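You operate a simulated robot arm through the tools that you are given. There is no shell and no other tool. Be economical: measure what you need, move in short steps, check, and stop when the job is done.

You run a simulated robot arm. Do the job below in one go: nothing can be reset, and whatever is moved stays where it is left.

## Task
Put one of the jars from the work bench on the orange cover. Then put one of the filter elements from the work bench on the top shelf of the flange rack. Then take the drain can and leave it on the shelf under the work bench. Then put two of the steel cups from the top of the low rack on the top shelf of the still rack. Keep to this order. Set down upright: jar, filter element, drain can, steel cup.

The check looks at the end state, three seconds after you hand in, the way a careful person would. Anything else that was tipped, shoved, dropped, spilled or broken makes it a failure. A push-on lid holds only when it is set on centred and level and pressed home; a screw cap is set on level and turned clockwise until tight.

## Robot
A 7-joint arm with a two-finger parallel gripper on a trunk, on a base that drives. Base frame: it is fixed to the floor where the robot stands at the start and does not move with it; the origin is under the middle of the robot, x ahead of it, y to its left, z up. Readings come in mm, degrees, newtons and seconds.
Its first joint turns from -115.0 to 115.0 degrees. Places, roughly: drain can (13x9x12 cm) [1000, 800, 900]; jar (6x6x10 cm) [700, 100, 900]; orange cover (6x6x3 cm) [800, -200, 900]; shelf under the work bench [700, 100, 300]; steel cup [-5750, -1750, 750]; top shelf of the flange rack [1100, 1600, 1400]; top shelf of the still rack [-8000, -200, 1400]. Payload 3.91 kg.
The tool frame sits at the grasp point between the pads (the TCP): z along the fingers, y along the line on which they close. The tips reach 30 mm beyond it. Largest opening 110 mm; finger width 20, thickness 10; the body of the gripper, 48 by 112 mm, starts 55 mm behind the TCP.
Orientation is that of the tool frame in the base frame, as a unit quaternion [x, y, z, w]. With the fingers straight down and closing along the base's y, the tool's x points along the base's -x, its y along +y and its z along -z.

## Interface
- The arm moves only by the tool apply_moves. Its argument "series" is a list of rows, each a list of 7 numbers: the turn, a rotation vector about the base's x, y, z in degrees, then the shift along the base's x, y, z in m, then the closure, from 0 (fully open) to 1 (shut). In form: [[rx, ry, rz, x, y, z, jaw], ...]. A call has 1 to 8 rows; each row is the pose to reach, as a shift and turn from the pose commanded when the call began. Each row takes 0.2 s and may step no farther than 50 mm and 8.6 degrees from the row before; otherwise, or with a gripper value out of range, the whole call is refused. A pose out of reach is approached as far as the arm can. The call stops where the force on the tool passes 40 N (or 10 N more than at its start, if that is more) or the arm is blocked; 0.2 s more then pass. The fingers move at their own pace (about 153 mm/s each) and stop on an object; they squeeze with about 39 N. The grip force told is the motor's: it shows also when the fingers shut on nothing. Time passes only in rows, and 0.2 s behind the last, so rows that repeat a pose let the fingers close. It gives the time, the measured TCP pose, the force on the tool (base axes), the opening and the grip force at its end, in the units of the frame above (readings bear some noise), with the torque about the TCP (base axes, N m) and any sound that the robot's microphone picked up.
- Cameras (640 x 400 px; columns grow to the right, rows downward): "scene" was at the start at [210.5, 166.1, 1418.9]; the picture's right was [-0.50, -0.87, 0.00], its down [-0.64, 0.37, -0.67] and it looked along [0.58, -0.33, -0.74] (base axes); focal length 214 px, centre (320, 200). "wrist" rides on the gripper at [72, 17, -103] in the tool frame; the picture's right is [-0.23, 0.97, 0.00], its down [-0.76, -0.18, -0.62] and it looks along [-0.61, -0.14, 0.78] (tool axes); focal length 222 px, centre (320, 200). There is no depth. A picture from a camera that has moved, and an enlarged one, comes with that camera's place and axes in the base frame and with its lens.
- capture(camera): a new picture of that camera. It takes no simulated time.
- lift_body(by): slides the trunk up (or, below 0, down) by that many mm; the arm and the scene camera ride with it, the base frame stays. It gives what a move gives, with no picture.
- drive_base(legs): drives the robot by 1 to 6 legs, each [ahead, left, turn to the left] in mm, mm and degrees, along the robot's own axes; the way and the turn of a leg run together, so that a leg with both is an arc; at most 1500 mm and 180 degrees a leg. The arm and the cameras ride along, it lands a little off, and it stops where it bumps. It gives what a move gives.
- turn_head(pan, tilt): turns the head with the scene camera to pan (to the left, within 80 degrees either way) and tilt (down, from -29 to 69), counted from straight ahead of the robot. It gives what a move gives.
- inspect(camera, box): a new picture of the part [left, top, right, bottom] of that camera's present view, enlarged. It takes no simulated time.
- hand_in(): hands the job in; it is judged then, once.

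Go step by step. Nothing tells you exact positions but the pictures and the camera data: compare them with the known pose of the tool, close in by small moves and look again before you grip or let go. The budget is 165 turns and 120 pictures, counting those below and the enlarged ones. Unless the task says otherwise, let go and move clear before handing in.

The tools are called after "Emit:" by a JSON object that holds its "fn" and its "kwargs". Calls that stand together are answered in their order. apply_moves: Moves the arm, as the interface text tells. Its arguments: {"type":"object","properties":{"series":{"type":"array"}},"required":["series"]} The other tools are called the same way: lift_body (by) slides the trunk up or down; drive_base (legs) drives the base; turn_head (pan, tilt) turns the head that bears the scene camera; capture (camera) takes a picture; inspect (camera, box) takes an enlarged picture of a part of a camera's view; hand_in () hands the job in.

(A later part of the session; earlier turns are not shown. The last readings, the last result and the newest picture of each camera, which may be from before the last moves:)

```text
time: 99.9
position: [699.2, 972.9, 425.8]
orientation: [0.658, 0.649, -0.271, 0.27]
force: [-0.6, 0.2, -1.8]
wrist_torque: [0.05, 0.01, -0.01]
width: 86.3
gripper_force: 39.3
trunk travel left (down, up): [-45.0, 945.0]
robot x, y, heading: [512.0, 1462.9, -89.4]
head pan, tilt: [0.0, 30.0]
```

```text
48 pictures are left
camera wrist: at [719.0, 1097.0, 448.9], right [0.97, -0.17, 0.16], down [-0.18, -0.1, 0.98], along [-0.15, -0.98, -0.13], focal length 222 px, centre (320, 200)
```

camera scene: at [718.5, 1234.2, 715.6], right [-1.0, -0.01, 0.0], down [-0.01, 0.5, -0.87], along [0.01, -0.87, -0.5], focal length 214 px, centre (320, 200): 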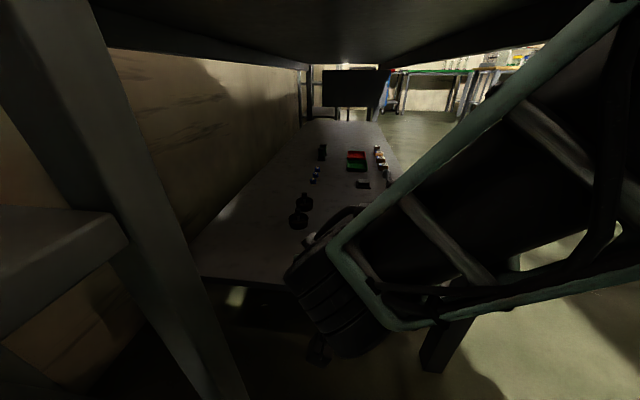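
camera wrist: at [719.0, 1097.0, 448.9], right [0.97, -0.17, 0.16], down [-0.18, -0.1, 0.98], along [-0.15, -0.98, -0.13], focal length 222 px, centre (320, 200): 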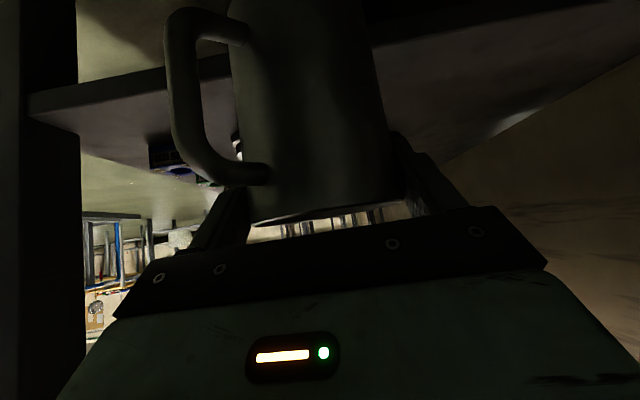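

The shelf shows at z≈280–290, so the can bottom has about 30 mm clearance. I raise 12 mm more and drive the rest in.

Emit:
{"fn": "apply_moves", "kwargs": {"series": [[0, 0, 0, 0, 0, 0.012, 0.4], [0, 0, 0, 0, 0, 0.012, 0.4]]}}

Emit:
{"fn": "drive_base", "kwargs": {"legs": [[115, 0, 0]]}}

Emit:
{"fn": "apply_moves", "kwargs": {"series": [[0, 0, 0, 0, -0.02, 0, 0.4], [0, 0, 0, 0, -0.045, 0, 0.4], [0, 0, 0, 0, -0.07, 0, 0.4], [0, 0, 0, 0, -0.07, 0, 0.4]]}}

Emit:
{"fn": "capture", "kwargs": {"camera": "scene"}}

Emit:
{"fn": "capture", "kwargs": {"camera": "wrist"}}

```text
time: 100.5
position: [698.1, 973.6, 439.3]
orientation: [0.658, 0.649, -0.271, 0.27]
force: [0.7, -0.4, -2.7]
wrist_torque: [0.01, 0.02, 0.03]
width: 86.4
gripper_force: 38.8
trunk travel left (down, up): [-45.0, 945.0]
robot x, y, heading: [507.2, 1466.1, -89.6]
head pan, tilt: [0.0, 30.0]
```

```text
time: 101.7
position: [699.9, 856.1, 438.3]
orientation: [0.657, 0.65, -0.271, 0.27]
force: [-0.7, -0.2, -1.4]
wrist_torque: [-0.01, -0.01, 0.01]
width: 85.8
gripper_force: 39.0
trunk travel left (down, up): [-45.0, 945.0]
robot x, y, heading: [511.3, 1345.7, -89.4]
head pan, tilt: [0.0, 30.0]
```

```text
time: 102.7
position: [699.8, 787.2, 438.1]
orientation: [0.657, 0.65, -0.27, 0.27]
force: [0.4, 0.2, -2.2]
wrist_torque: [0.0, -0.02, -0.02]
width: 86.0
gripper_force: 38.9
trunk travel left (down, up): [-45.0, 945.0]
robot x, y, heading: [511.0, 1350.0, -89.3]
head pan, tilt: [0.0, 30.0]
```

```text
47 pictures are left
camera scene: at [719.9, 1117.6, 715.6], right [-1.0, -0.01, 0.0], down [-0.01, 0.5, -0.87], along [0.01, -0.87, -0.5], focal length 214 px, centre (320, 200)
```

scene: 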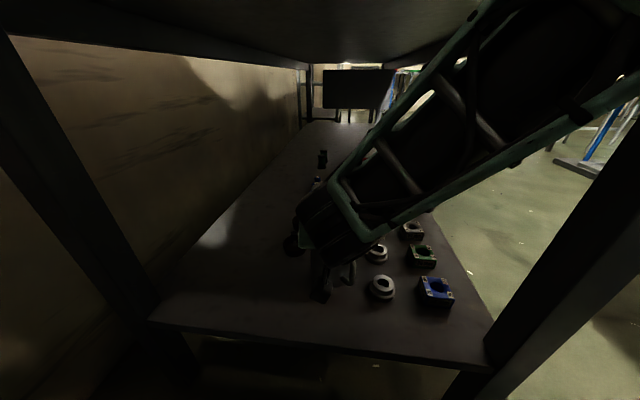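

```text
46 pictures are left
camera wrist: at [719.3, 911.1, 460.5], right [0.97, -0.17, 0.16], down [-0.18, -0.1, 0.98], along [-0.15, -0.98, -0.13], focal length 222 px, centre (320, 200)
```

wrist: 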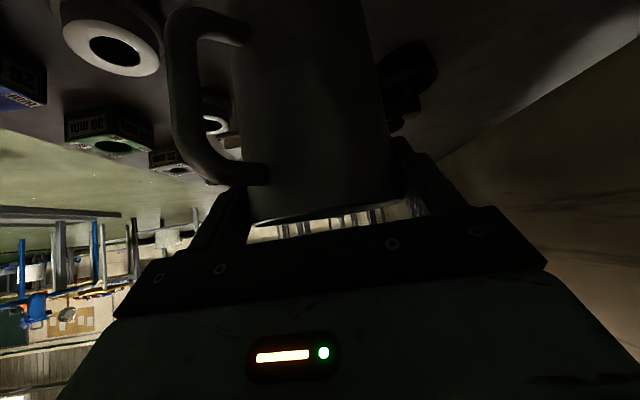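

The spot is clear on all sides. I lower toward the shelf.

Emit:
{"fn": "apply_moves", "kwargs": {"series": [[0, 0, 0, 0, 0, -0.01, 0.4], [0, 0, 0, 0, 0, -0.02, 0.4], [0, 0, 0, 0, 0, -0.025, 0.4], [0, 0, 0, 0, 0, -0.028, 0.4], [0, 0, 0, 0, 0, -0.031, 0.4]]}}

Emit:
{"fn": "inspect", "kwargs": {"camera": "scene", "box": [260, 210, 400, 320]}}

```text
time: 103.9
position: [699.9, 786.3, 406.6]
orientation: [0.659, 0.648, -0.27, 0.269]
force: [0.1, -1.0, -1.6]
wrist_torque: [0.0, 0.04, 0.01]
width: 86.4
gripper_force: 38.8
trunk travel left (down, up): [-45.0, 945.0]
robot x, y, heading: [514.1, 1346.1, -89.3]
head pan, tilt: [0.0, 30.0]
```

```text
3.64 times, centred on (330, 265) of scene
camera zoom: at [719.9, 1117.6, 715.6], right [-1.0, -0.01, 0.0], down [-0.01, 0.5, -0.87], along [0.01, -0.87, -0.5], focal length 780 px, centre (284, -36)
```

zoom: 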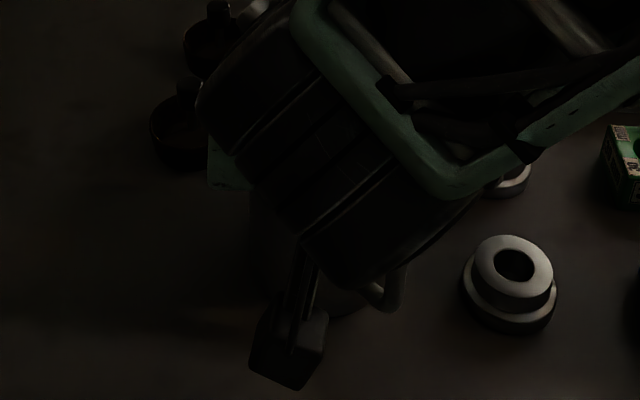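

Emit:
{"fn": "apply_moves", "kwargs": {"series": [[0, 0, 0, 0, 0, -0.002, 0.4], [0, 0, 0, 0, 0, -0.004, 0.4], [0, 0, 0, 0, 0, -0.006, 0.4], [0, 0, 0, 0, 0, -0.008, 0.4]]}}

```text
time: 104.9
position: [700.6, 786.5, 401.6]
orientation: [0.657, 0.648, -0.272, 0.273]
force: [0.8, 2.0, 28.3]
wrist_torque: [-0.08, 0.05, 0.45]
width: 83.0
gripper_force: 39.2
trunk travel left (down, up): [-45.0, 945.0]
robot x, y, heading: [512.1, 1351.1, -89.4]
head pan, tilt: [0.0, 30.0]
```

Contact with 28 N. I ease up and look before releasing.

Emit:
{"fn": "apply_moves", "kwargs": {"series": [[0, 0, 0, 0, 0, 0.001, 0.4], [0, 0, 0, 0, 0, 0.0025, 0.4]]}}

Emit:
{"fn": "capture", "kwargs": {"camera": "wrist"}}

```text
time: 105.5
position: [699.6, 786.8, 401.4]
orientation: [0.658, 0.649, -0.271, 0.27]
force: [5.6, -3.0, 14.5]
wrist_torque: [-1.05, -0.34, 0.29]
width: 83.0
gripper_force: 38.7
trunk travel left (down, up): [-45.0, 945.0]
robot x, y, heading: [512.9, 1348.4, -89.5]
head pan, tilt: [0.0, 30.0]
```

```text
44 pictures are left
camera wrist: at [720.1, 910.6, 424.2], right [0.97, -0.17, 0.16], down [-0.18, -0.1, 0.98], along [-0.15, -0.98, -0.12], focal length 222 px, centre (320, 200)
```

wrist: 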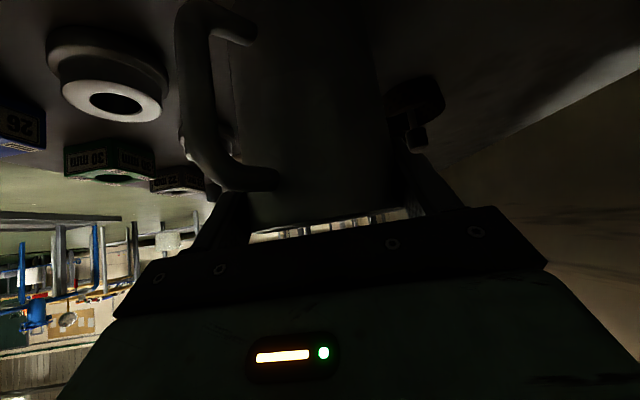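

Emit:
{"fn": "apply_moves", "kwargs": {"series": [[0, 0, 0, 0, 0, 0.001, 0.4], [0, 0, 0, 0, 0, 0.002, 0.4], [0, 0, 0, 0, 0, 0.002, 0.4]]}}

Emit:
{"fn": "inspect", "kwargs": {"camera": "wrist", "box": [150, 0, 450, 240]}}

```text
time: 106.3
position: [700.1, 786.3, 404.2]
orientation: [0.658, 0.649, -0.27, 0.269]
force: [0.0, 0.3, -2.1]
wrist_torque: [0.01, -0.01, 0.03]
width: 82.9
gripper_force: 38.8
trunk travel left (down, up): [-45.0, 945.0]
robot x, y, heading: [510.4, 1347.2, -89.6]
head pan, tilt: [0.0, 30.0]
```

```text
1.67 times, centred on (300, 120) of wrist
camera zoom: at [719.3, 911.1, 425.8], right [0.97, -0.17, 0.16], down [-0.18, -0.1, 0.98], along [-0.15, -0.98, -0.13], focal length 370 px, centre (353, 333)
```

zoom: 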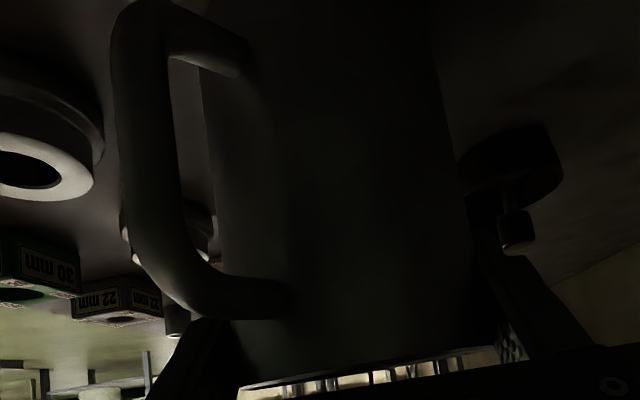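

It is just barely off the shelf. I lower 1.5 mm and release.

Emit:
{"fn": "apply_moves", "kwargs": {"series": [[0, 0, 0, 0, 0, -0.001, 0.4], [0, 0, 0, 0, 0, -0.0015, 0.4], [0, 0, 0, 0, 0, -0.0015, 0.4]]}}

```text
time: 107.1
position: [699.5, 785.8, 403.3]
orientation: [0.657, 0.65, -0.27, 0.27]
force: [0.2, 0.1, -1.6]
wrist_torque: [0.01, -0.01, -0.04]
width: 82.8
gripper_force: 38.6
trunk travel left (down, up): [-45.0, 945.0]
robot x, y, heading: [513.0, 1346.4, -89.4]
head pan, tilt: [0.0, 30.0]
```

Emit:
{"fn": "apply_moves", "kwargs": {"series": [[0, 0, 0, 0, 0, -0.001, 0.4], [0, 0, 0, 0, 0, -0.0015, 0.4]]}}

```text
time: 107.7
position: [699.9, 787.1, 401.2]
orientation: [0.657, 0.649, -0.271, 0.27]
force: [-0.7, 0.5, 4.4]
wrist_torque: [0.01, 0.18, -0.09]
width: 82.6
gripper_force: 39.5
trunk travel left (down, up): [-45.0, 945.0]
robot x, y, heading: [513.7, 1347.5, -89.3]
head pan, tilt: [0.0, 30.0]
```

Light contact of 4 N. Releasing slowly.

Emit:
{"fn": "apply_moves", "kwargs": {"series": [[0, 0, 0, 0, 0, 0, 0.22], [0, 0, 0, 0, 0, 0, 0.15], [0, 0, 0, 0, 0, 0, 0.08], [0, 0, 0, 0, 0, 0, 0.0], [0, 0, 0, 0, 0, 0, 0.0]]}}

Emit:
{"fn": "capture", "kwargs": {"camera": "wrist"}}

```text
time: 108.9
position: [700.0, 785.2, 401.3]
orientation: [0.657, 0.65, -0.27, 0.269]
force: [-0.2, -0.4, -0.7]
wrist_torque: [0.03, 0.0, 0.03]
width: 109.9
gripper_force: 0.0
trunk travel left (down, up): [-45.0, 945.0]
robot x, y, heading: [513.2, 1348.1, -89.6]
head pan, tilt: [0.0, 30.0]
```

```text
42 pictures are left
camera wrist: at [720.0, 910.7, 423.7], right [0.97, -0.17, 0.16], down [-0.18, -0.1, 0.98], along [-0.15, -0.98, -0.13], focal length 222 px, centre (320, 200)
```

wrist: 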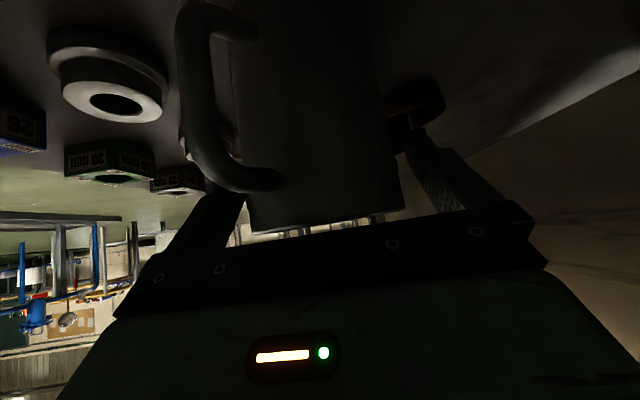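

Released; the can stands. I go straight up to clear it, then back out.

Emit:
{"fn": "apply_moves", "kwargs": {"series": [[0, 0, 0, 0.003, 0, 0.0, 0], [0, 0, 0, 0.003, 0, 0.012, 0], [0, 0, 0, 0.003, 0, 0.025, 0], [0, 0, 0, 0.003, 0, 0.04, 0], [0, 0, 0, 0.003, 0, 0.055, 0], [0, 0, 0, 0.003, 0.02, 0.065, 0], [0, 0, 0, 0.003, 0.05, 0.065, 0], [0, 0, 0, 0.003, 0.07, 0.065, 0]]}}

Emit:
{"fn": "capture", "kwargs": {"camera": "wrist"}}

```text
time: 110.7
position: [703.9, 856.1, 465.2]
orientation: [0.658, 0.649, -0.27, 0.269]
force: [-0.1, -0.6, 0.1]
wrist_torque: [-0.03, -0.03, -0.01]
width: 109.9
gripper_force: 0.1
trunk travel left (down, up): [-45.0, 945.0]
robot x, y, heading: [514.9, 1348.8, -89.4]
head pan, tilt: [0.0, 30.0]
```

```text
41 pictures are left
camera wrist: at [723.9, 980.4, 488.0], right [0.97, -0.17, 0.16], down [-0.18, -0.1, 0.98], along [-0.15, -0.98, -0.13], focal length 222 px, centre (320, 200)
```

wrist: 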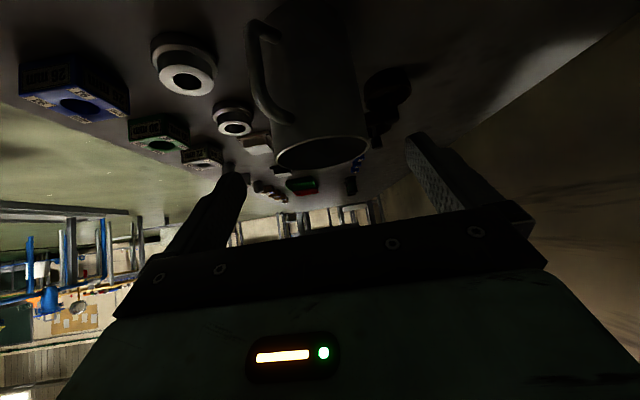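

The can stands upright on the shelf. I back out, raise the trunk and restore the tool to vertical.

Emit:
{"fn": "drive_base", "kwargs": {"legs": [[-330, 0, 0]]}}

Emit:
{"fn": "lift_body", "kwargs": {"by": 400}}

Emit:
{"fn": "lift_body", "kwargs": {"by": 330}}

Emit:
{"fn": "apply_moves", "kwargs": {"series": [[7.5, 0, 0, 0, 0, 0.02, 0], [15, 0, 0, -0.02, 0, 0.04, 0], [22.5, 0, 0, -0.04, 0, 0.06, 0], [30, 0, 0, -0.06, 0, 0.08, 0], [37.5, 0, 0, -0.08, 0, 0.1, 0], [45, 0, 0, -0.1, 0, 0.12, 0], [45, 0, 0, -0.12, 0, 0.12, 0], [45, 0, 0, -0.12, 0, 0.12, 0]]}}

```text
time: 112.9
position: [700.5, 1185.2, 465.1]
orientation: [0.657, 0.65, -0.27, 0.27]
force: [-0.2, 0.6, 0.4]
wrist_torque: [0.02, 0.0, -0.05]
width: 110.0
gripper_force: 0.1
trunk travel left (down, up): [-45.0, 945.0]
robot x, y, heading: [511.3, 1677.9, -89.5]
head pan, tilt: [0.0, 30.0]
```

```text
time: 116.7
position: [699.8, 1184.5, 864.8]
orientation: [0.657, 0.65, -0.27, 0.27]
force: [-1.1, -0.1, -0.7]
wrist_torque: [-0.04, 0.01, 0.05]
width: 110.0
gripper_force: 0.1
trunk travel left (down, up): [-445.0, 545.0]
robot x, y, heading: [508.3, 1673.6, -89.5]
head pan, tilt: [0.0, 30.0]
```

```text
time: 119.9
position: [700.2, 1183.9, 1195.1]
orientation: [0.657, 0.65, -0.27, 0.27]
force: [0.1, 0.7, 0.4]
wrist_torque: [0.03, -0.03, 0.0]
width: 110.1
gripper_force: 0.1
trunk travel left (down, up): [-775.0, 215.0]
robot x, y, heading: [507.4, 1676.1, -89.4]
head pan, tilt: [0.0, 30.0]
```

```text
time: 121.7
position: [581.5, 1184.2, 1316.2]
orientation: [0.711, 0.703, -0.001, -0.003]
force: [0.9, -0.1, -0.7]
wrist_torque: [0.03, -0.01, -0.01]
width: 110.3
gripper_force: 0.1
trunk travel left (down, up): [-775.0, 215.0]
robot x, y, heading: [511.2, 1672.0, -89.6]
head pan, tilt: [0.0, 30.0]
```

Now I line up with the diagonal gap and look ahead before passing.

Emit:
{"fn": "drive_base", "kwargs": {"legs": [[75, -110, 0], [0, 0, -43.5]]}}

Emit:
{"fn": "turn_head", "kwargs": {"pan": 0, "tilt": 40}}

Emit:
{"fn": "capture", "kwargs": {"camera": "scene"}}

```text
time: 125.0
position: [120.9, 1192.2, 1315.1]
orientation: [0.918, 0.396, 0.0, -0.003]
force: [0.3, -1.0, 0.1]
wrist_torque: [0.02, 0.01, 0.02]
width: 110.1
gripper_force: 0.0
trunk travel left (down, up): [-775.0, 215.0]
robot x, y, heading: [400.5, 1602.1, -131.8]
head pan, tilt: [0.0, 30.0]
```

```text
time: 125.7
position: [119.2, 1191.3, 1316.1]
orientation: [0.918, 0.397, -0.001, -0.002]
force: [0.1, -0.6, -0.1]
wrist_torque: [-0.01, 0.0, -0.01]
width: 110.0
gripper_force: 0.1
trunk travel left (down, up): [-775.0, 215.0]
robot x, y, heading: [398.5, 1601.6, -132.4]
head pan, tilt: [0.0, 40.0]
```

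```text
40 pictures are left
camera scene: at [399.5, 1295.9, 1430.3], right [-0.74, 0.67, 0.0], down [0.43, 0.48, -0.77], along [-0.51, -0.57, -0.64], focal length 214 px, centre (320, 200)
```

scene: 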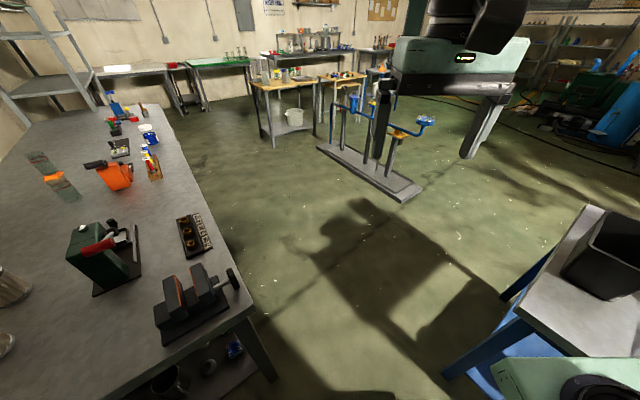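

Emit:
{"fn": "drive_base", "kwargs": {"legs": [[760, 0, 0], [0, 0, -22]]}}

Emit:
{"fn": "turn_head", "kwargs": {"pan": 0, "tilt": 20}}

Emit:
{"fn": "capture", "kwargs": {"camera": "scene"}}

```text
time: 131.1
position: [-540.9, 752.1, 1316.4]
orientation: [0.978, 0.209, 0.0, -0.003]
force: [0.1, -1.2, -0.8]
wrist_torque: [-0.03, 0.01, 0.01]
width: 109.9
gripper_force: 0.0
trunk travel left (down, up): [-775.0, 215.0]
robot x, y, heading: [-124.8, 1026.2, -154.8]
head pan, tilt: [0.0, 40.0]
```

```text
time: 131.9
position: [-540.8, 751.4, 1315.7]
orientation: [0.978, 0.209, -0.001, -0.003]
force: [0.5, 0.1, 0.1]
wrist_torque: [0.03, 0.0, 0.01]
width: 109.9
gripper_force: 0.0
trunk travel left (down, up): [-775.0, 215.0]
robot x, y, heading: [-125.5, 1023.4, -154.9]
head pan, tilt: [0.0, 20.0]
```

```text
39 pictures are left
camera scene: at [-250.6, 737.3, 1461.6], right [-0.43, 0.9, 0.0], down [0.31, 0.15, -0.94], along [-0.85, -0.4, -0.34], focal length 214 px, centre (320, 200)
```

scene: 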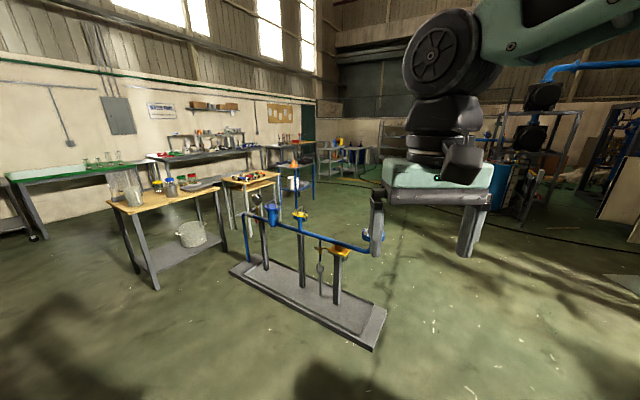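

A pipe stand sits ahead at x≈−1340…−1750, y≈−910…640. I pass north of it along y≈1120, then look again.

Emit:
{"fn": "drive_base", "kwargs": {"legs": [[0, 0, -25.1], [1000, -100, 0], [1100, 0, 0]]}}

Emit:
{"fn": "turn_head", "kwargs": {"pan": 25, "tilt": 15}}

Emit:
{"fn": "capture", "kwargs": {"camera": "scene"}}

```text
time: 143.7
position: [-2727.6, 1026.7, 1315.4]
orientation: [1.0, 0.0, 0.0, -0.002]
force: [0.5, 0.6, 0.5]
wrist_torque: [0.02, 0.0, 0.0]
width: 109.9
gripper_force: 0.1
trunk travel left (down, up): [-775.0, 215.0]
robot x, y, heading: [-2238.0, 1101.2, -178.9]
head pan, tilt: [0.0, 20.0]
```

```text
time: 144.6
position: [-2728.0, 1026.0, 1316.3]
orientation: [1.0, -0.001, 0.001, -0.003]
force: [-0.3, -0.2, 0.5]
wrist_torque: [0.07, -0.01, 0.0]
width: 110.0
gripper_force: 0.0
trunk travel left (down, up): [-775.0, 215.0]
robot x, y, heading: [-2234.6, 1104.2, -178.8]
head pan, tilt: [25.0, 15.0]
```

```text
38 pictures are left
camera scene: at [-2459.8, 855.2, 1469.8], right [-0.44, 0.9, 0.0], down [0.23, 0.11, -0.97], along [-0.87, -0.42, -0.26], focal length 214 px, centre (320, 200)
```

scene: 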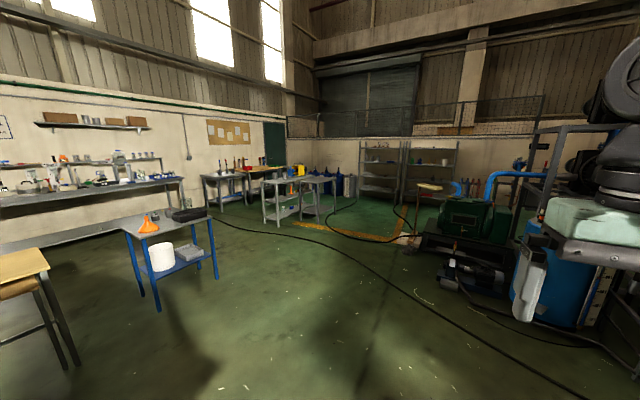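

Emit:
{"fn": "inspect", "kwargs": {"camera": "scene", "box": [200, 130, 470, 270]}}

```text
2.37 times, centred on (335, 200) of scene
camera zoom: at [-2459.8, 855.2, 1469.8], right [-0.44, 0.9, 0.0], down [0.23, 0.11, -0.97], along [-0.87, -0.42, -0.26], focal length 508 px, centre (284, 200)
```

zoom: 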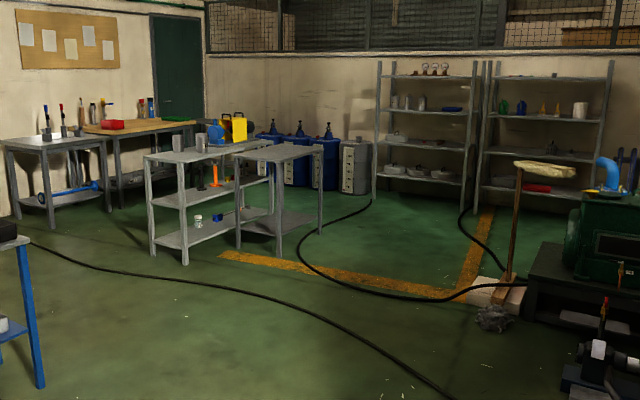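

The low rack with cups is at about (−5750,−1750), and the still rack is the left grey shelf at the back. I drive diagonally to about (−4430,−860), passing north of the blue table.

Emit:
{"fn": "drive_base", "kwargs": {"legs": [[0, 0, 40.3], [1500, 0, 0], [1430, 0, 0], [0, 0, -20]]}}

Emit:
{"fn": "turn_head", "kwargs": {"pan": 10, "tilt": 25}}

Emit:
{"fn": "capture", "kwargs": {"camera": "scene"}}

```text
time: 161.9
position: [-4950.9, -1053.3, 1315.3]
orientation: [0.986, 0.167, 0.0, -0.003]
force: [-0.1, -0.9, -1.0]
wrist_torque: [-0.02, 0.01, -0.01]
width: 110.0
gripper_force: 0.1
trunk travel left (down, up): [-775.0, 215.0]
robot x, y, heading: [-4515.4, -820.3, -159.7]
head pan, tilt: [25.0, 15.0]
```

```text
time: 162.7
position: [-4951.3, -1053.0, 1315.1]
orientation: [0.986, 0.167, -0.001, -0.003]
force: [-0.5, 1.0, 0.8]
wrist_torque: [0.02, 0.01, -0.02]
width: 110.1
gripper_force: 0.0
trunk travel left (down, up): [-775.0, 215.0]
robot x, y, heading: [-4511.8, -817.7, -159.3]
head pan, tilt: [10.0, 25.0]
```

```text
36 pictures are left
camera scene: at [-4655.1, -1105.8, 1453.6], right [-0.51, 0.86, 0.0], down [0.36, 0.21, -0.91], along [-0.78, -0.46, -0.42], focal length 214 px, centre (320, 200)
```

scene: 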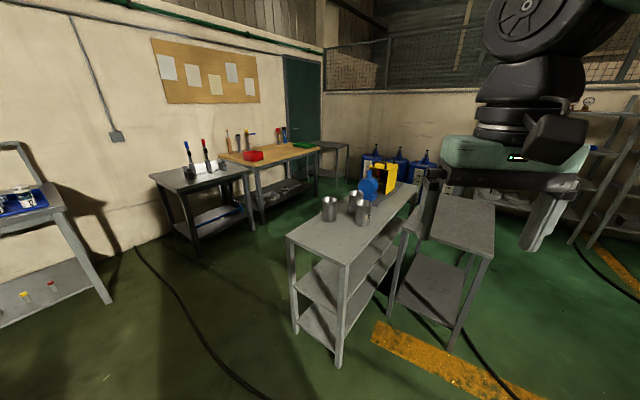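

Emit:
{"fn": "inspect", "kwargs": {"camera": "scene", "box": [270, 150, 500, 370]}}

Emit:
{"fn": "inspect", "kwargs": {"camera": "scene", "box": [300, 165, 420, 245]}}

```text
1.82 times, centred on (385, 260) of scene
camera zoom: at [-4655.1, -1105.8, 1453.6], right [-0.51, 0.86, 0.0], down [0.36, 0.21, -0.91], along [-0.78, -0.46, -0.42], focal length 390 px, centre (202, 91)
```

zoom: 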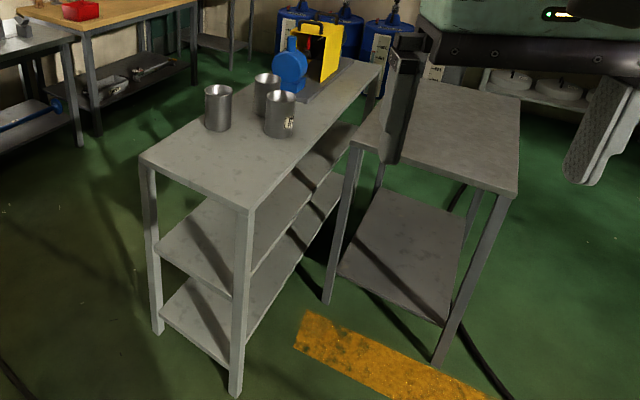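

```text
5.00 times, centred on (360, 205) of scene
camera zoom: at [-4655.1, -1105.8, 1453.6], right [-0.51, 0.86, 0.0], down [0.36, 0.21, -0.91], along [-0.78, -0.46, -0.42], focal length 1072 px, centre (120, 175)
```

zoom: 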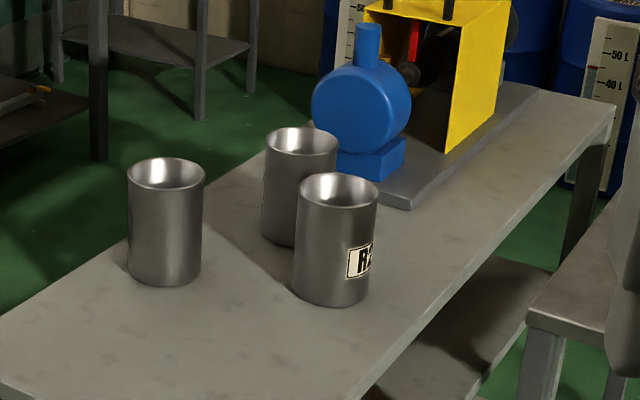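

Three steel cups stand on the low rack (top at z≈780): left near (−5685,−1650), front (labelled) near (−5746,−1453), back near (−5855,−1546). I position the base at the rack's east end, facing it.

Emit:
{"fn": "drive_base", "kwargs": {"legs": [[0, 0, -20.6], [0, 750, 0], [430, 0, 0]]}}

Emit:
{"fn": "turn_head", "kwargs": {"pan": -10, "tilt": 40}}

Emit:
{"fn": "capture", "kwargs": {"camera": "scene"}}

Emit:
{"fn": "capture", "kwargs": {"camera": "wrist"}}

```text
time: 170.1
position: [-5445.9, -1642.2, 1316.0]
orientation: [1.0, -0.014, 0.0, -0.003]
force: [0.0, 0.1, -0.3]
wrist_torque: [-0.02, 0.0, -0.03]
width: 110.1
gripper_force: 0.0
trunk travel left (down, up): [-775.0, 215.0]
robot x, y, heading: [-4953.4, -1576.2, 179.7]
head pan, tilt: [10.0, 25.0]
```

```text
time: 171.0
position: [-5446.5, -1642.2, 1315.1]
orientation: [1.0, -0.014, 0.0, -0.003]
force: [-0.7, -0.7, 0.3]
wrist_torque: [0.01, -0.01, 0.0]
width: 109.8
gripper_force: 0.1
trunk travel left (down, up): [-775.0, 215.0]
robot x, y, heading: [-4955.8, -1575.4, 179.8]
head pan, tilt: [-10.0, 40.0]
```

```text
33 pictures are left
camera scene: at [-5180.8, -1766.3, 1430.3], right [0.18, 0.98, 0.0], down [0.63, -0.12, -0.77], along [-0.75, 0.14, -0.64], focal length 214 px, centre (320, 200)
```

scene: 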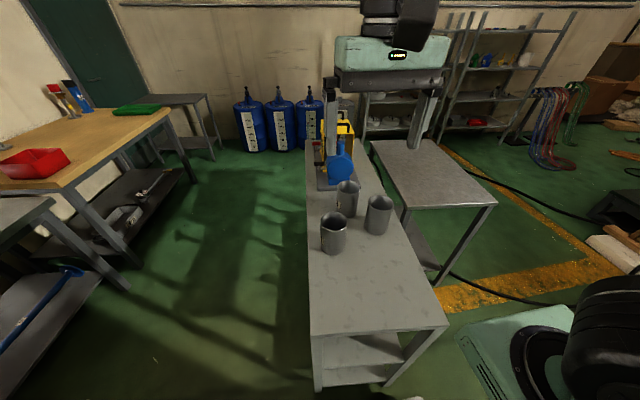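

```text
32 pictures are left
camera wrist: at [-5372.4, -1661.3, 1419.3], right [-0.25, -0.97, -0.01], down [-0.76, 0.2, 0.62], along [-0.6, 0.16, -0.78], focal length 222 px, centre (320, 200)
```

wrist: 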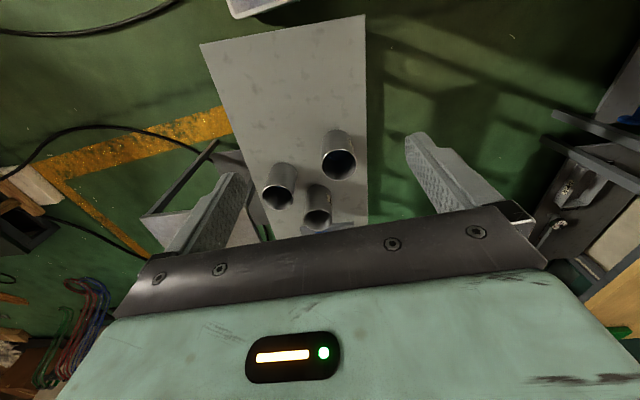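

Emit:
{"fn": "inspect", "kwargs": {"camera": "scene", "box": [300, 160, 420, 270]}}

Emit:
{"fn": "inspect", "kwargs": {"camera": "wrist", "box": [240, 110, 380, 240]}}

```text
3.64 times, centred on (360, 215) of scene
camera zoom: at [-5180.8, -1766.3, 1430.3], right [0.18, 0.98, 0.0], down [0.63, -0.12, -0.77], along [-0.75, 0.14, -0.64], focal length 780 px, centre (174, 146)
```

zoom: 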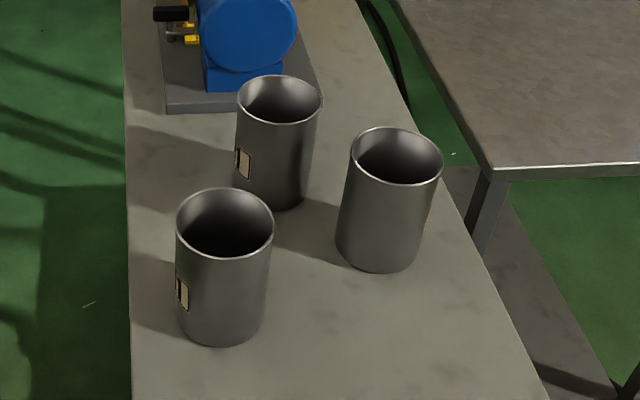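

```text
3.08 times, centred on (310, 175) of wrist
camera zoom: at [-5372.4, -1661.3, 1419.3], right [-0.25, -0.97, -0.01], down [-0.76, 0.2, 0.62], along [-0.6, 0.16, -0.78], focal length 684 px, centre (351, 277)
```

zoom: 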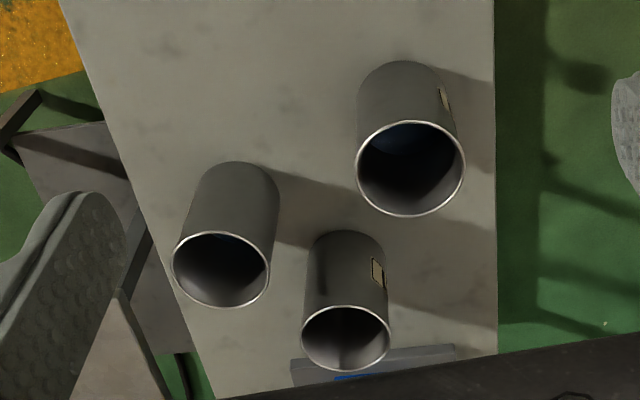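

All three cups carry the same small tags. The left cup's rim is at (−5657,−1633.5,927), Ø92, on a top at z≈799. I move over it.

Emit:
{"fn": "apply_moves", "kwargs": {"series": [[0, 0, 0, -0.035, 0.002, -0.025, 0], [0, 0, 0, -0.07, 0.004, -0.05, 0], [0, 0, 0, -0.105, 0.005, -0.075, 0], [0, 0, 0, -0.14, 0.006, -0.1, 0], [0, 0, 0, -0.175, 0.007, -0.125, 0], [0, 0, 0, -0.205, 0.008, -0.155, 0], [0, 0, 0, -0.211, 0.008, -0.2, 0], [0, 0, 0, -0.211, 0.008, -0.24, 0]]}}

Emit:
{"fn": "apply_moves", "kwargs": {"series": [[0, 0, 0, 0, 0, -0.045, 0], [0, 0, 0, 0, 0, -0.08, 0], [0, 0, 0, 0, 0, -0.085, 0], [0, 0, 0, 0, 0, -0.085, 0]]}}

Emit:
{"fn": "capture", "kwargs": {"camera": "wrist"}}

```text
time: 172.8
position: [-5656.9, -1631.9, 1076.2]
orientation: [1.0, -0.014, 0.0, -0.003]
force: [-0.2, 0.0, 0.5]
wrist_torque: [-0.03, 0.01, 0.06]
width: 110.0
gripper_force: 0.0
trunk travel left (down, up): [-775.0, 215.0]
robot x, y, heading: [-4953.6, -1580.7, 179.6]
head pan, tilt: [-10.0, 40.0]
```

```text
time: 173.8
position: [-5655.7, -1633.5, 991.2]
orientation: [1.0, -0.014, 0.0, -0.003]
force: [-0.2, 0.2, 0.5]
wrist_torque: [-0.04, -0.04, 0.0]
width: 109.9
gripper_force: 0.0
trunk travel left (down, up): [-775.0, 215.0]
robot x, y, heading: [-4956.1, -1577.5, 179.6]
head pan, tilt: [-10.0, 40.0]
```

```text
29 pictures are left
camera wrist: at [-5583.1, -1653.7, 1094.6], right [-0.25, -0.97, -0.01], down [-0.76, 0.2, 0.62], along [-0.6, 0.16, -0.78], focal length 222 px, centre (320, 200)
```

wrist: 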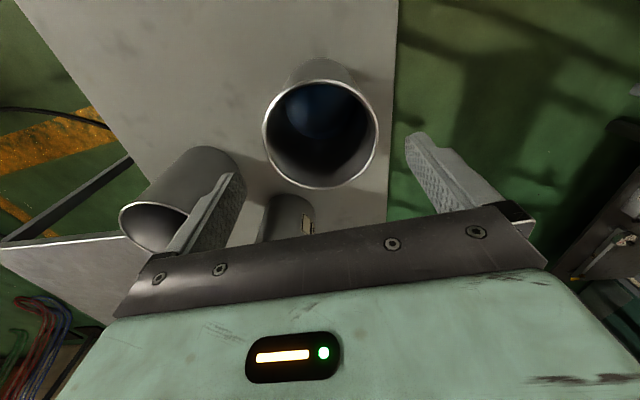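

The rim centre refines to about (−5650.5,−1635.5). I correct and descend.

Emit:
{"fn": "apply_moves", "kwargs": {"series": [[0, 0, 0, 0.0055, -0.002, -0.01, 0], [0, 0, 0, 0.0055, -0.002, -0.035, 0], [0, 0, 0, 0.0055, -0.002, -0.06, 0], [0, 0, 0, 0.0055, -0.002, -0.08, 0], [0, 0, 0, 0.0055, -0.002, -0.094, 0], [0, 0, 0, 0.0055, -0.002, -0.094, 0]]}}

Emit:
{"fn": "capture", "kwargs": {"camera": "wrist"}}

```text
time: 175.2
position: [-5649.9, -1635.1, 896.5]
orientation: [1.0, -0.014, 0.0, -0.003]
force: [0.4, -0.9, 0.0]
wrist_torque: [0.02, -0.02, -0.02]
width: 110.0
gripper_force: 0.1
trunk travel left (down, up): [-775.0, 215.0]
robot x, y, heading: [-4957.8, -1578.5, 179.7]
head pan, tilt: [-10.0, 40.0]
```

```text
28 pictures are left
camera wrist: at [-5576.9, -1655.3, 1000.4], right [-0.25, -0.97, -0.01], down [-0.76, 0.2, 0.62], along [-0.6, 0.16, -0.78], focal length 222 px, centre (320, 200)
```

wrist: 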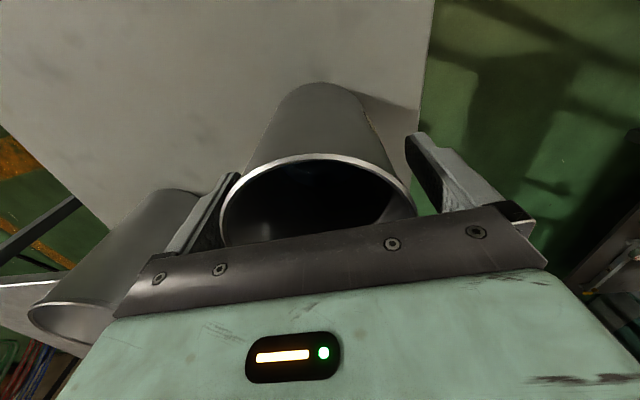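

Between the fingers. I close and lift.

Emit:
{"fn": "apply_moves", "kwargs": {"series": [[0, 0, 0, 0, 0, 0, 0.1], [0, 0, 0, 0, 0, 0, 0.3], [0, 0, 0, 0, 0, 0, 0.3], [0, 0, 0, 0, 0, 0.005, 0.3], [0, 0, 0, 0, 0, 0.03, 0.3], [0, 0, 0, 0, 0, 0.07, 0.3], [0, 0, 0, 0, 0, 0.11, 0.3], [0, 0, 0, 0, 0, 0.15, 0.3]]}}

Emit:
{"fn": "apply_moves", "kwargs": {"series": [[0, 0, 0, 0, 0, 0.04, 0.3], [0, 0, 0, 0.04, 0, 0.07, 0.3], [0, 0, 0, 0.08, 0, 0.1, 0.3], [0, 0, 0, 0.12, 0, 0.13, 0.3], [0, 0, 0, 0.16, 0, 0.16, 0.3], [0, 0, 0, 0.19, 0, 0.19, 0.3], [0, 0, 0, 0.21, 0, 0.22, 0.3]]}}

Emit:
{"fn": "capture", "kwargs": {"camera": "scene"}}

```text
time: 177.0
position: [-5650.8, -1635.8, 1046.5]
orientation: [1.0, -0.014, 0.001, -0.003]
force: [-0.2, -0.1, -10.1]
wrist_torque: [0.01, -0.1, 0.0]
width: 87.7
gripper_force: 39.3
trunk travel left (down, up): [-775.0, 215.0]
robot x, y, heading: [-4950.8, -1577.9, 179.4]
head pan, tilt: [-10.0, 40.0]
```

```text
time: 178.6
position: [-5439.4, -1635.6, 1267.4]
orientation: [1.0, -0.014, 0.001, -0.002]
force: [-1.7, -0.8, -10.4]
wrist_torque: [-0.01, -0.11, -0.02]
width: 87.5
gripper_force: 39.4
trunk travel left (down, up): [-775.0, 215.0]
robot x, y, heading: [-4955.5, -1579.3, 179.8]
head pan, tilt: [-10.0, 40.0]
```

```text
27 pictures are left
camera scene: at [-5181.5, -1766.4, 1430.1], right [0.18, 0.98, 0.0], down [0.63, -0.12, -0.77], along [-0.75, 0.14, -0.64], focal length 214 px, centre (320, 200)
```

scene: 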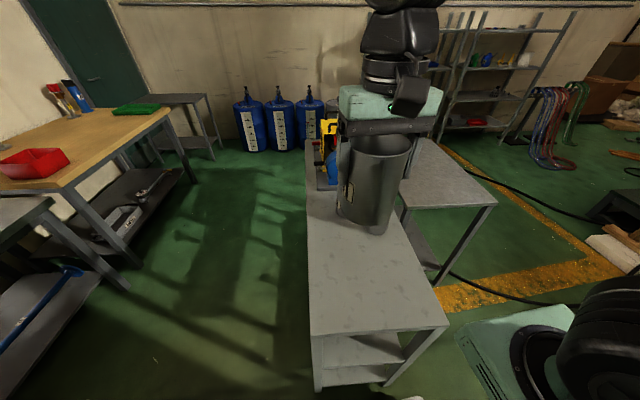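

The cup is firmly held (about 1 kg). I raise the trunk and drive around the second table to the still rack.

Emit:
{"fn": "lift_body", "kwargs": {"by": 210}}

Emit:
{"fn": "drive_base", "kwargs": {"legs": [[0, -1330, 0], [1400, 0, 0]]}}

Emit:
{"fn": "turn_head", "kwargs": {"pan": 0, "tilt": 20}}

Emit:
{"fn": "capture", "kwargs": {"camera": "scene"}}

```text
time: 180.8
position: [-5439.5, -1636.2, 1476.6]
orientation: [1.0, -0.014, 0.001, -0.003]
force: [-0.4, 0.3, -11.2]
wrist_torque: [-0.01, -0.07, 0.01]
width: 87.3
gripper_force: 39.1
trunk travel left (down, up): [-985.0, 5.0]
robot x, y, heading: [-4951.6, -1574.8, 179.8]
head pan, tilt: [-10.0, 40.0]
```

```text
time: 194.2
position: [-6855.6, -267.5, 1475.3]
orientation: [1.0, -0.026, 0.001, -0.003]
force: [-0.3, 0.0, -9.7]
wrist_torque: [0.01, -0.07, 0.02]
width: 87.7
gripper_force: 38.4
trunk travel left (down, up): [-985.0, 5.0]
robot x, y, heading: [-6368.8, -220.8, 178.2]
head pan, tilt: [-10.0, 40.0]
```

```text
time: 195.0
position: [-6856.1, -268.5, 1476.5]
orientation: [1.0, -0.025, 0.0, -0.003]
force: [0.3, 1.2, -9.8]
wrist_torque: [-0.01, -0.08, -0.03]
width: 87.6
gripper_force: 38.9
trunk travel left (down, up): [-985.0, 5.0]
robot x, y, heading: [-6367.9, -220.9, 178.5]
head pan, tilt: [0.0, 20.0]
```

```text
26 pictures are left
camera scene: at [-6610.9, -419.2, 1671.5], right [0.03, 1.0, 0.0], down [0.34, -0.01, -0.94], along [-0.94, 0.03, -0.34], focal length 214 px, centre (320, 200)
```

scene: 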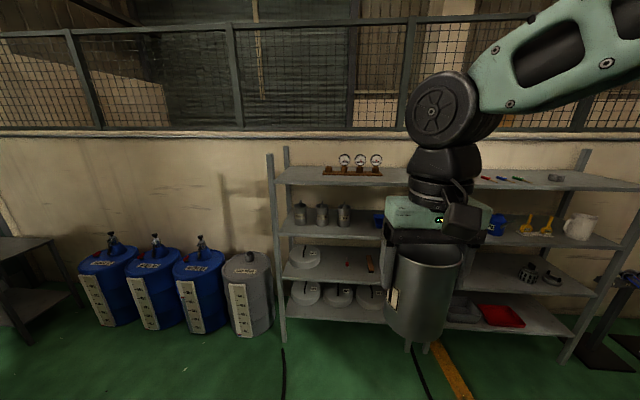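

The still rack is the left one; gauges on a wooden base stand mid-shelf (shelf z≈1342). I drive closer, aiming for the free right part of its top shelf.

Emit:
{"fn": "drive_base", "kwargs": {"legs": [[500, -330, 1.5], [250, 0, 0]]}}

Emit:
{"fn": "turn_head", "kwargs": {"pan": 5, "tilt": 30}}

Emit:
{"fn": "capture", "kwargs": {"camera": "scene"}}

Emit:
{"fn": "capture", "kwargs": {"camera": "wrist"}}

```text
time: 199.8
position: [-7597.5, 63.6, 1477.9]
orientation: [1.0, -0.014, 0.0, -0.002]
force: [1.3, 0.2, -10.2]
wrist_torque: [-0.01, -0.03, 0.03]
width: 87.7
gripper_force: 39.4
trunk travel left (down, up): [-985.0, 5.0]
robot x, y, heading: [-7111.0, 119.8, 179.7]
head pan, tilt: [0.0, 20.0]
```

```text
time: 200.5
position: [-7596.7, 63.3, 1476.5]
orientation: [1.0, -0.014, 0.001, -0.002]
force: [0.1, 0.3, -10.0]
wrist_torque: [-0.02, -0.07, 0.01]
width: 87.6
gripper_force: 39.0
trunk travel left (down, up): [-985.0, 5.0]
robot x, y, heading: [-7113.2, 118.1, 179.3]
head pan, tilt: [5.0, 30.0]
```

```text
25 pictures are left
camera scene: at [-7345.8, -90.5, 1655.6], right [-0.08, 1.0, 0.0], down [0.5, 0.04, -0.87], along [-0.86, -0.07, -0.5], focal length 214 px, centre (320, 200)
```

scene: 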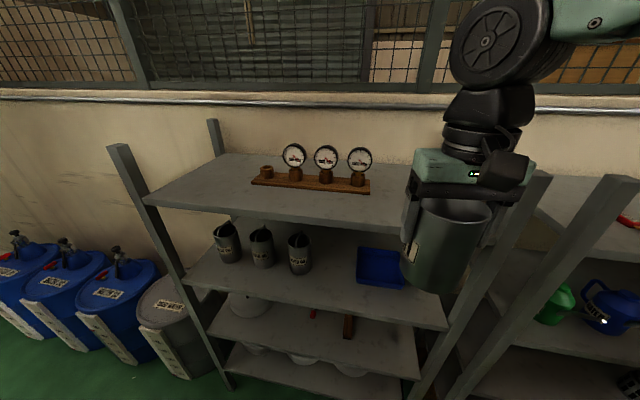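

```text
24 pictures are left
camera wrist: at [-7523.8, 43.9, 1580.5], right [-0.25, -0.97, -0.01], down [-0.76, 0.2, 0.62], along [-0.6, 0.16, -0.78], focal length 222 px, centre (320, 200)
```

wrist: 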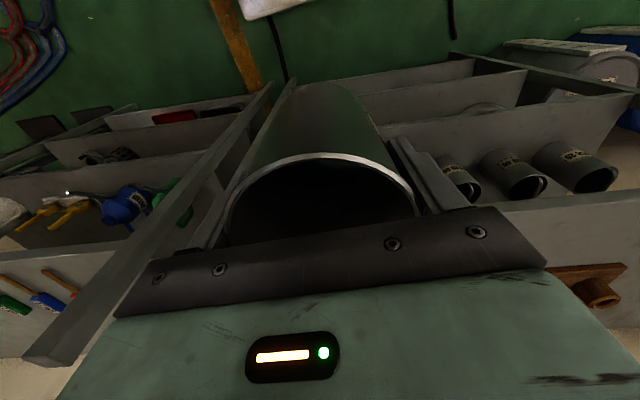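

The right part of the shelf (y≈30–280) is empty. I move the base 120 mm ahead and 95 mm right, then extend over the shelf.

Emit:
{"fn": "drive_base", "kwargs": {"legs": [[120, -95, 0.4]]}}

Emit:
{"fn": "apply_moves", "kwargs": {"series": [[0, 0, 0, 0, 0, 0.01, 0.3], [0, 0, 0, -0.03, 0, 0.01, 0.3], [0, 0, 0, -0.06, 0, 0.01, 0.3], [0, 0, 0, -0.09, 0, 0.01, 0.3], [0, 0, 0, -0.12, 0, 0.01, 0.3], [0, 0, 0, -0.15, 0, 0.01, 0.3], [0, 0, 0, -0.175, 0, 0.01, 0.3], [0, 0, 0, -0.175, 0, 0.01, 0.3]]}}

Emit:
{"fn": "capture", "kwargs": {"camera": "scene"}}

```text
time: 201.9
position: [-7716.6, 155.3, 1477.6]
orientation: [1.0, -0.012, 0.001, -0.002]
force: [0.0, -1.0, -9.3]
wrist_torque: [-0.03, -0.03, 0.01]
width: 87.2
gripper_force: 38.8
trunk travel left (down, up): [-985.0, 5.0]
robot x, y, heading: [-7233.0, 216.2, 179.9]
head pan, tilt: [5.0, 30.0]
```

```text
time: 203.7
position: [-7893.9, 155.6, 1485.9]
orientation: [1.0, -0.011, 0.001, -0.004]
force: [-0.5, -0.4, -9.9]
wrist_torque: [-0.01, -0.08, -0.03]
width: 87.4
gripper_force: 39.2
trunk travel left (down, up): [-985.0, 5.0]
robot x, y, heading: [-7232.5, 213.1, 179.8]
head pan, tilt: [5.0, 30.0]
```

```text
23 pictures are left
camera scene: at [-7464.9, 2.8, 1655.4], right [-0.09, 1.0, 0.0], down [0.5, 0.04, -0.87], along [-0.86, -0.07, -0.5], focal length 214 px, centre (320, 200)
```

scene: 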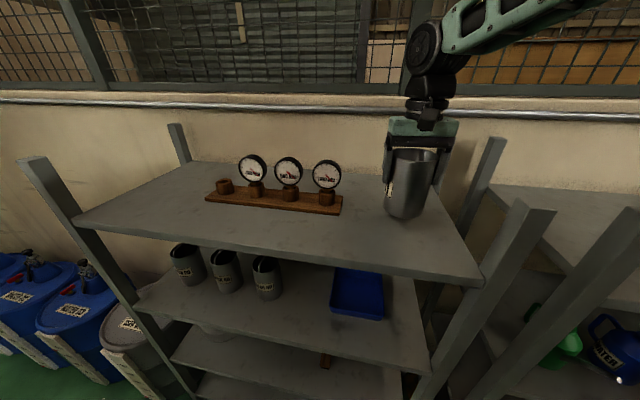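

Well inside the shelf and right of the gauges. Lowering.

Emit:
{"fn": "apply_moves", "kwargs": {"series": [[0, 0, 0, 0, 0, -0.01, 0.3], [0, 0, 0, 0, 0, -0.02, 0.3], [0, 0, 0, 0, 0, -0.028, 0.3], [0, 0, 0, 0, 0, -0.031, 0.3], [0, 0, 0, 0, 0, -0.034, 0.3]]}}

Emit:
{"fn": "inspect", "kwargs": {"camera": "scene", "box": [330, 110, 500, 270]}}

```text
time: 204.9
position: [-7892.8, 155.6, 1452.7]
orientation: [1.0, -0.012, 0.001, -0.003]
force: [-0.6, 0.0, -10.6]
wrist_torque: [-0.03, -0.09, -0.02]
width: 87.6
gripper_force: 38.8
trunk travel left (down, up): [-985.0, 5.0]
robot x, y, heading: [-7231.0, 218.9, 180.0]
head pan, tilt: [5.0, 30.0]
```

```text
2.50 times, centred on (415, 190) of scene
camera zoom: at [-7464.5, 2.8, 1655.5], right [-0.09, 1.0, 0.0], down [0.5, 0.04, -0.87], along [-0.86, -0.07, -0.5], focal length 536 px, centre (82, 225)
```

zoom: 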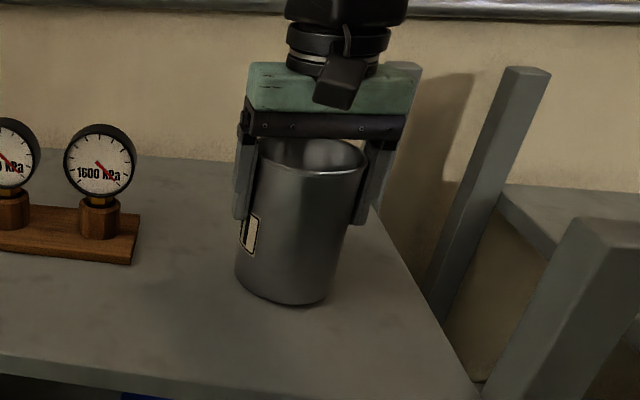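

Emit:
{"fn": "apply_moves", "kwargs": {"series": [[0, 0, 0, 0, 0, -0.002, 0.3], [0, 0, 0, 0, 0, -0.004, 0.3], [0, 0, 0, 0, 0, -0.006, 0.3]]}}

```text
time: 205.7
position: [-7893.0, 155.4, 1447.3]
orientation: [1.0, -0.012, -0.001, -0.002]
force: [0.5, 1.0, -3.3]
wrist_torque: [-0.15, -0.09, 0.05]
width: 87.7
gripper_force: 38.7
trunk travel left (down, up): [-985.0, 5.0]
robot x, y, heading: [-7231.7, 212.7, 179.8]
head pan, tilt: [5.0, 30.0]
```

It is touching. One more millimetre, then release.

Emit:
{"fn": "apply_moves", "kwargs": {"series": [[0, 0, 0, 0, 0, -0.001, 0.3], [0, 0, 0, 0, 0, -0.001, 0.3], [0, 0, 0, 0, 0, -0.001, 0.18], [0, 0, 0, 0, 0, -0.001, 0.1], [0, 0, 0, 0, 0, -0.001, 0.0], [0, 0, 0, 0, 0, -0.001, 0.0]]}}

Emit:
{"fn": "inspect", "kwargs": {"camera": "scene", "box": [330, 110, 500, 270]}}

```text
time: 207.1
position: [-7891.4, 156.5, 1444.8]
orientation: [1.0, -0.012, 0.001, -0.003]
force: [-0.6, 0.8, -0.2]
wrist_torque: [-0.01, 0.0, 0.01]
width: 110.0
gripper_force: 0.0
trunk travel left (down, up): [-985.0, 5.0]
robot x, y, heading: [-7231.1, 212.9, 180.2]
head pan, tilt: [5.0, 30.0]
```

```text
2.50 times, centred on (415, 190) of scene
camera zoom: at [-7464.1, 2.8, 1655.6], right [-0.09, 1.0, 0.0], down [0.5, 0.04, -0.87], along [-0.86, -0.07, -0.5], focal length 536 px, centre (82, 225)
```

zoom: 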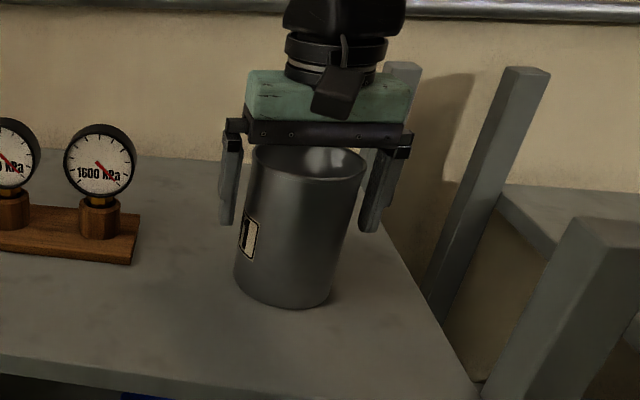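

The cup stands. I rise clear and retract, then return for the second cup by the reverse way.

Emit:
{"fn": "apply_moves", "kwargs": {"series": [[0, 0, 0, 0, 0, 0.02, 0], [0, 0, 0, 0, 0, 0.05, 0], [0, 0, 0, 0, 0, 0.08, 0], [0, 0, 0, 0, 0, 0.095, 0], [0, 0, 0, 0.0, 0, 0.095, 0]]}}

```text
time: 208.3
position: [-7891.4, 155.0, 1539.0]
orientation: [1.0, -0.01, 0.001, -0.003]
force: [0.6, 0.6, -0.7]
wrist_torque: [-0.01, -0.01, -0.03]
width: 109.8
gripper_force: 0.0
trunk travel left (down, up): [-985.0, 5.0]
robot x, y, heading: [-7231.3, 215.3, 180.1]
head pan, tilt: [5.0, 30.0]
```

Emit:
{"fn": "apply_moves", "kwargs": {"series": [[0, 0, 0, 0.04, 0, 0, 0], [0, 0, 0, 0.08, 0, 0, 0], [0, 0, 0, 0.12, 0, 0, 0], [0, 0, 0, 0.16, 0, 0, 0], [0, 0, 0, 0.19, 0, 0, 0], [0, 0, 0, 0.19, 0, 0, 0]]}}

Emit:
{"fn": "drive_base", "kwargs": {"legs": [[-1000, 450, 0], [-1280, 0, 0], [0, 1330, 0]]}}

Emit:
{"fn": "lift_body", "kwargs": {"by": -210}}

Emit:
{"fn": "turn_head", "kwargs": {"pan": -10, "tilt": 40}}

Emit:
{"fn": "capture", "kwargs": {"camera": "scene"}}

```text
time: 209.7
position: [-7699.2, 154.5, 1538.9]
orientation: [1.0, -0.011, 0.002, -0.003]
force: [-0.5, -0.2, 0.3]
wrist_torque: [0.0, 0.01, 0.0]
width: 110.1
gripper_force: 0.0
trunk travel left (down, up): [-985.0, 5.0]
robot x, y, heading: [-7232.4, 213.4, 179.9]
head pan, tilt: [5.0, 30.0]
```

```text
time: 227.5
position: [-5376.2, -1608.2, 1539.6]
orientation: [1.0, 0.019, 0.0, -0.003]
force: [0.3, 0.0, -0.2]
wrist_torque: [0.02, -0.02, 0.04]
width: 110.2
gripper_force: 0.0
trunk travel left (down, up): [-985.0, 5.0]
robot x, y, heading: [-4913.2, -1517.2, -176.9]
head pan, tilt: [5.0, 30.0]
```

```text
time: 229.8
position: [-5375.7, -1608.2, 1330.1]
orientation: [1.0, 0.018, 0.0, -0.003]
force: [-0.5, -0.9, -0.1]
wrist_torque: [0.02, -0.01, 0.02]
width: 110.0
gripper_force: 0.1
trunk travel left (down, up): [-775.0, 215.0]
robot x, y, heading: [-4912.9, -1520.5, -176.8]
head pan, tilt: [5.0, 30.0]
```

```text
time: 230.5
position: [-5375.2, -1607.6, 1330.0]
orientation: [1.0, 0.018, 0.001, -0.002]
force: [0.8, 0.0, -0.4]
wrist_torque: [-0.02, 0.01, -0.03]
width: 110.1
gripper_force: 0.0
trunk travel left (down, up): [-775.0, 215.0]
robot x, y, heading: [-4909.3, -1520.7, -176.7]
head pan, tilt: [-10.0, 40.0]
```

```text
20 pictures are left
camera scene: at [-5127.0, -1721.8, 1430.3], right [0.12, 0.99, 0.0], down [0.64, -0.07, -0.77], along [-0.76, 0.09, -0.64], focal length 214 px, centre (320, 200)
```

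scene: 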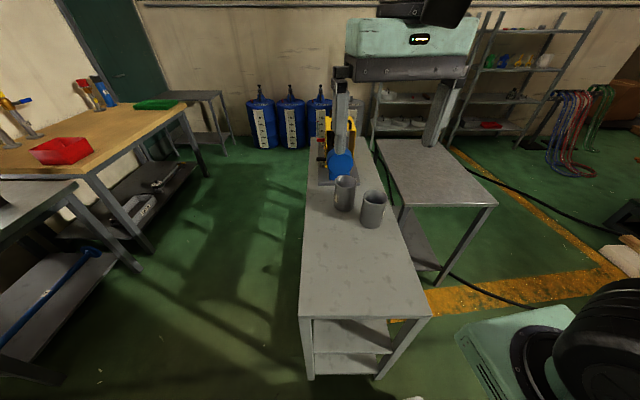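

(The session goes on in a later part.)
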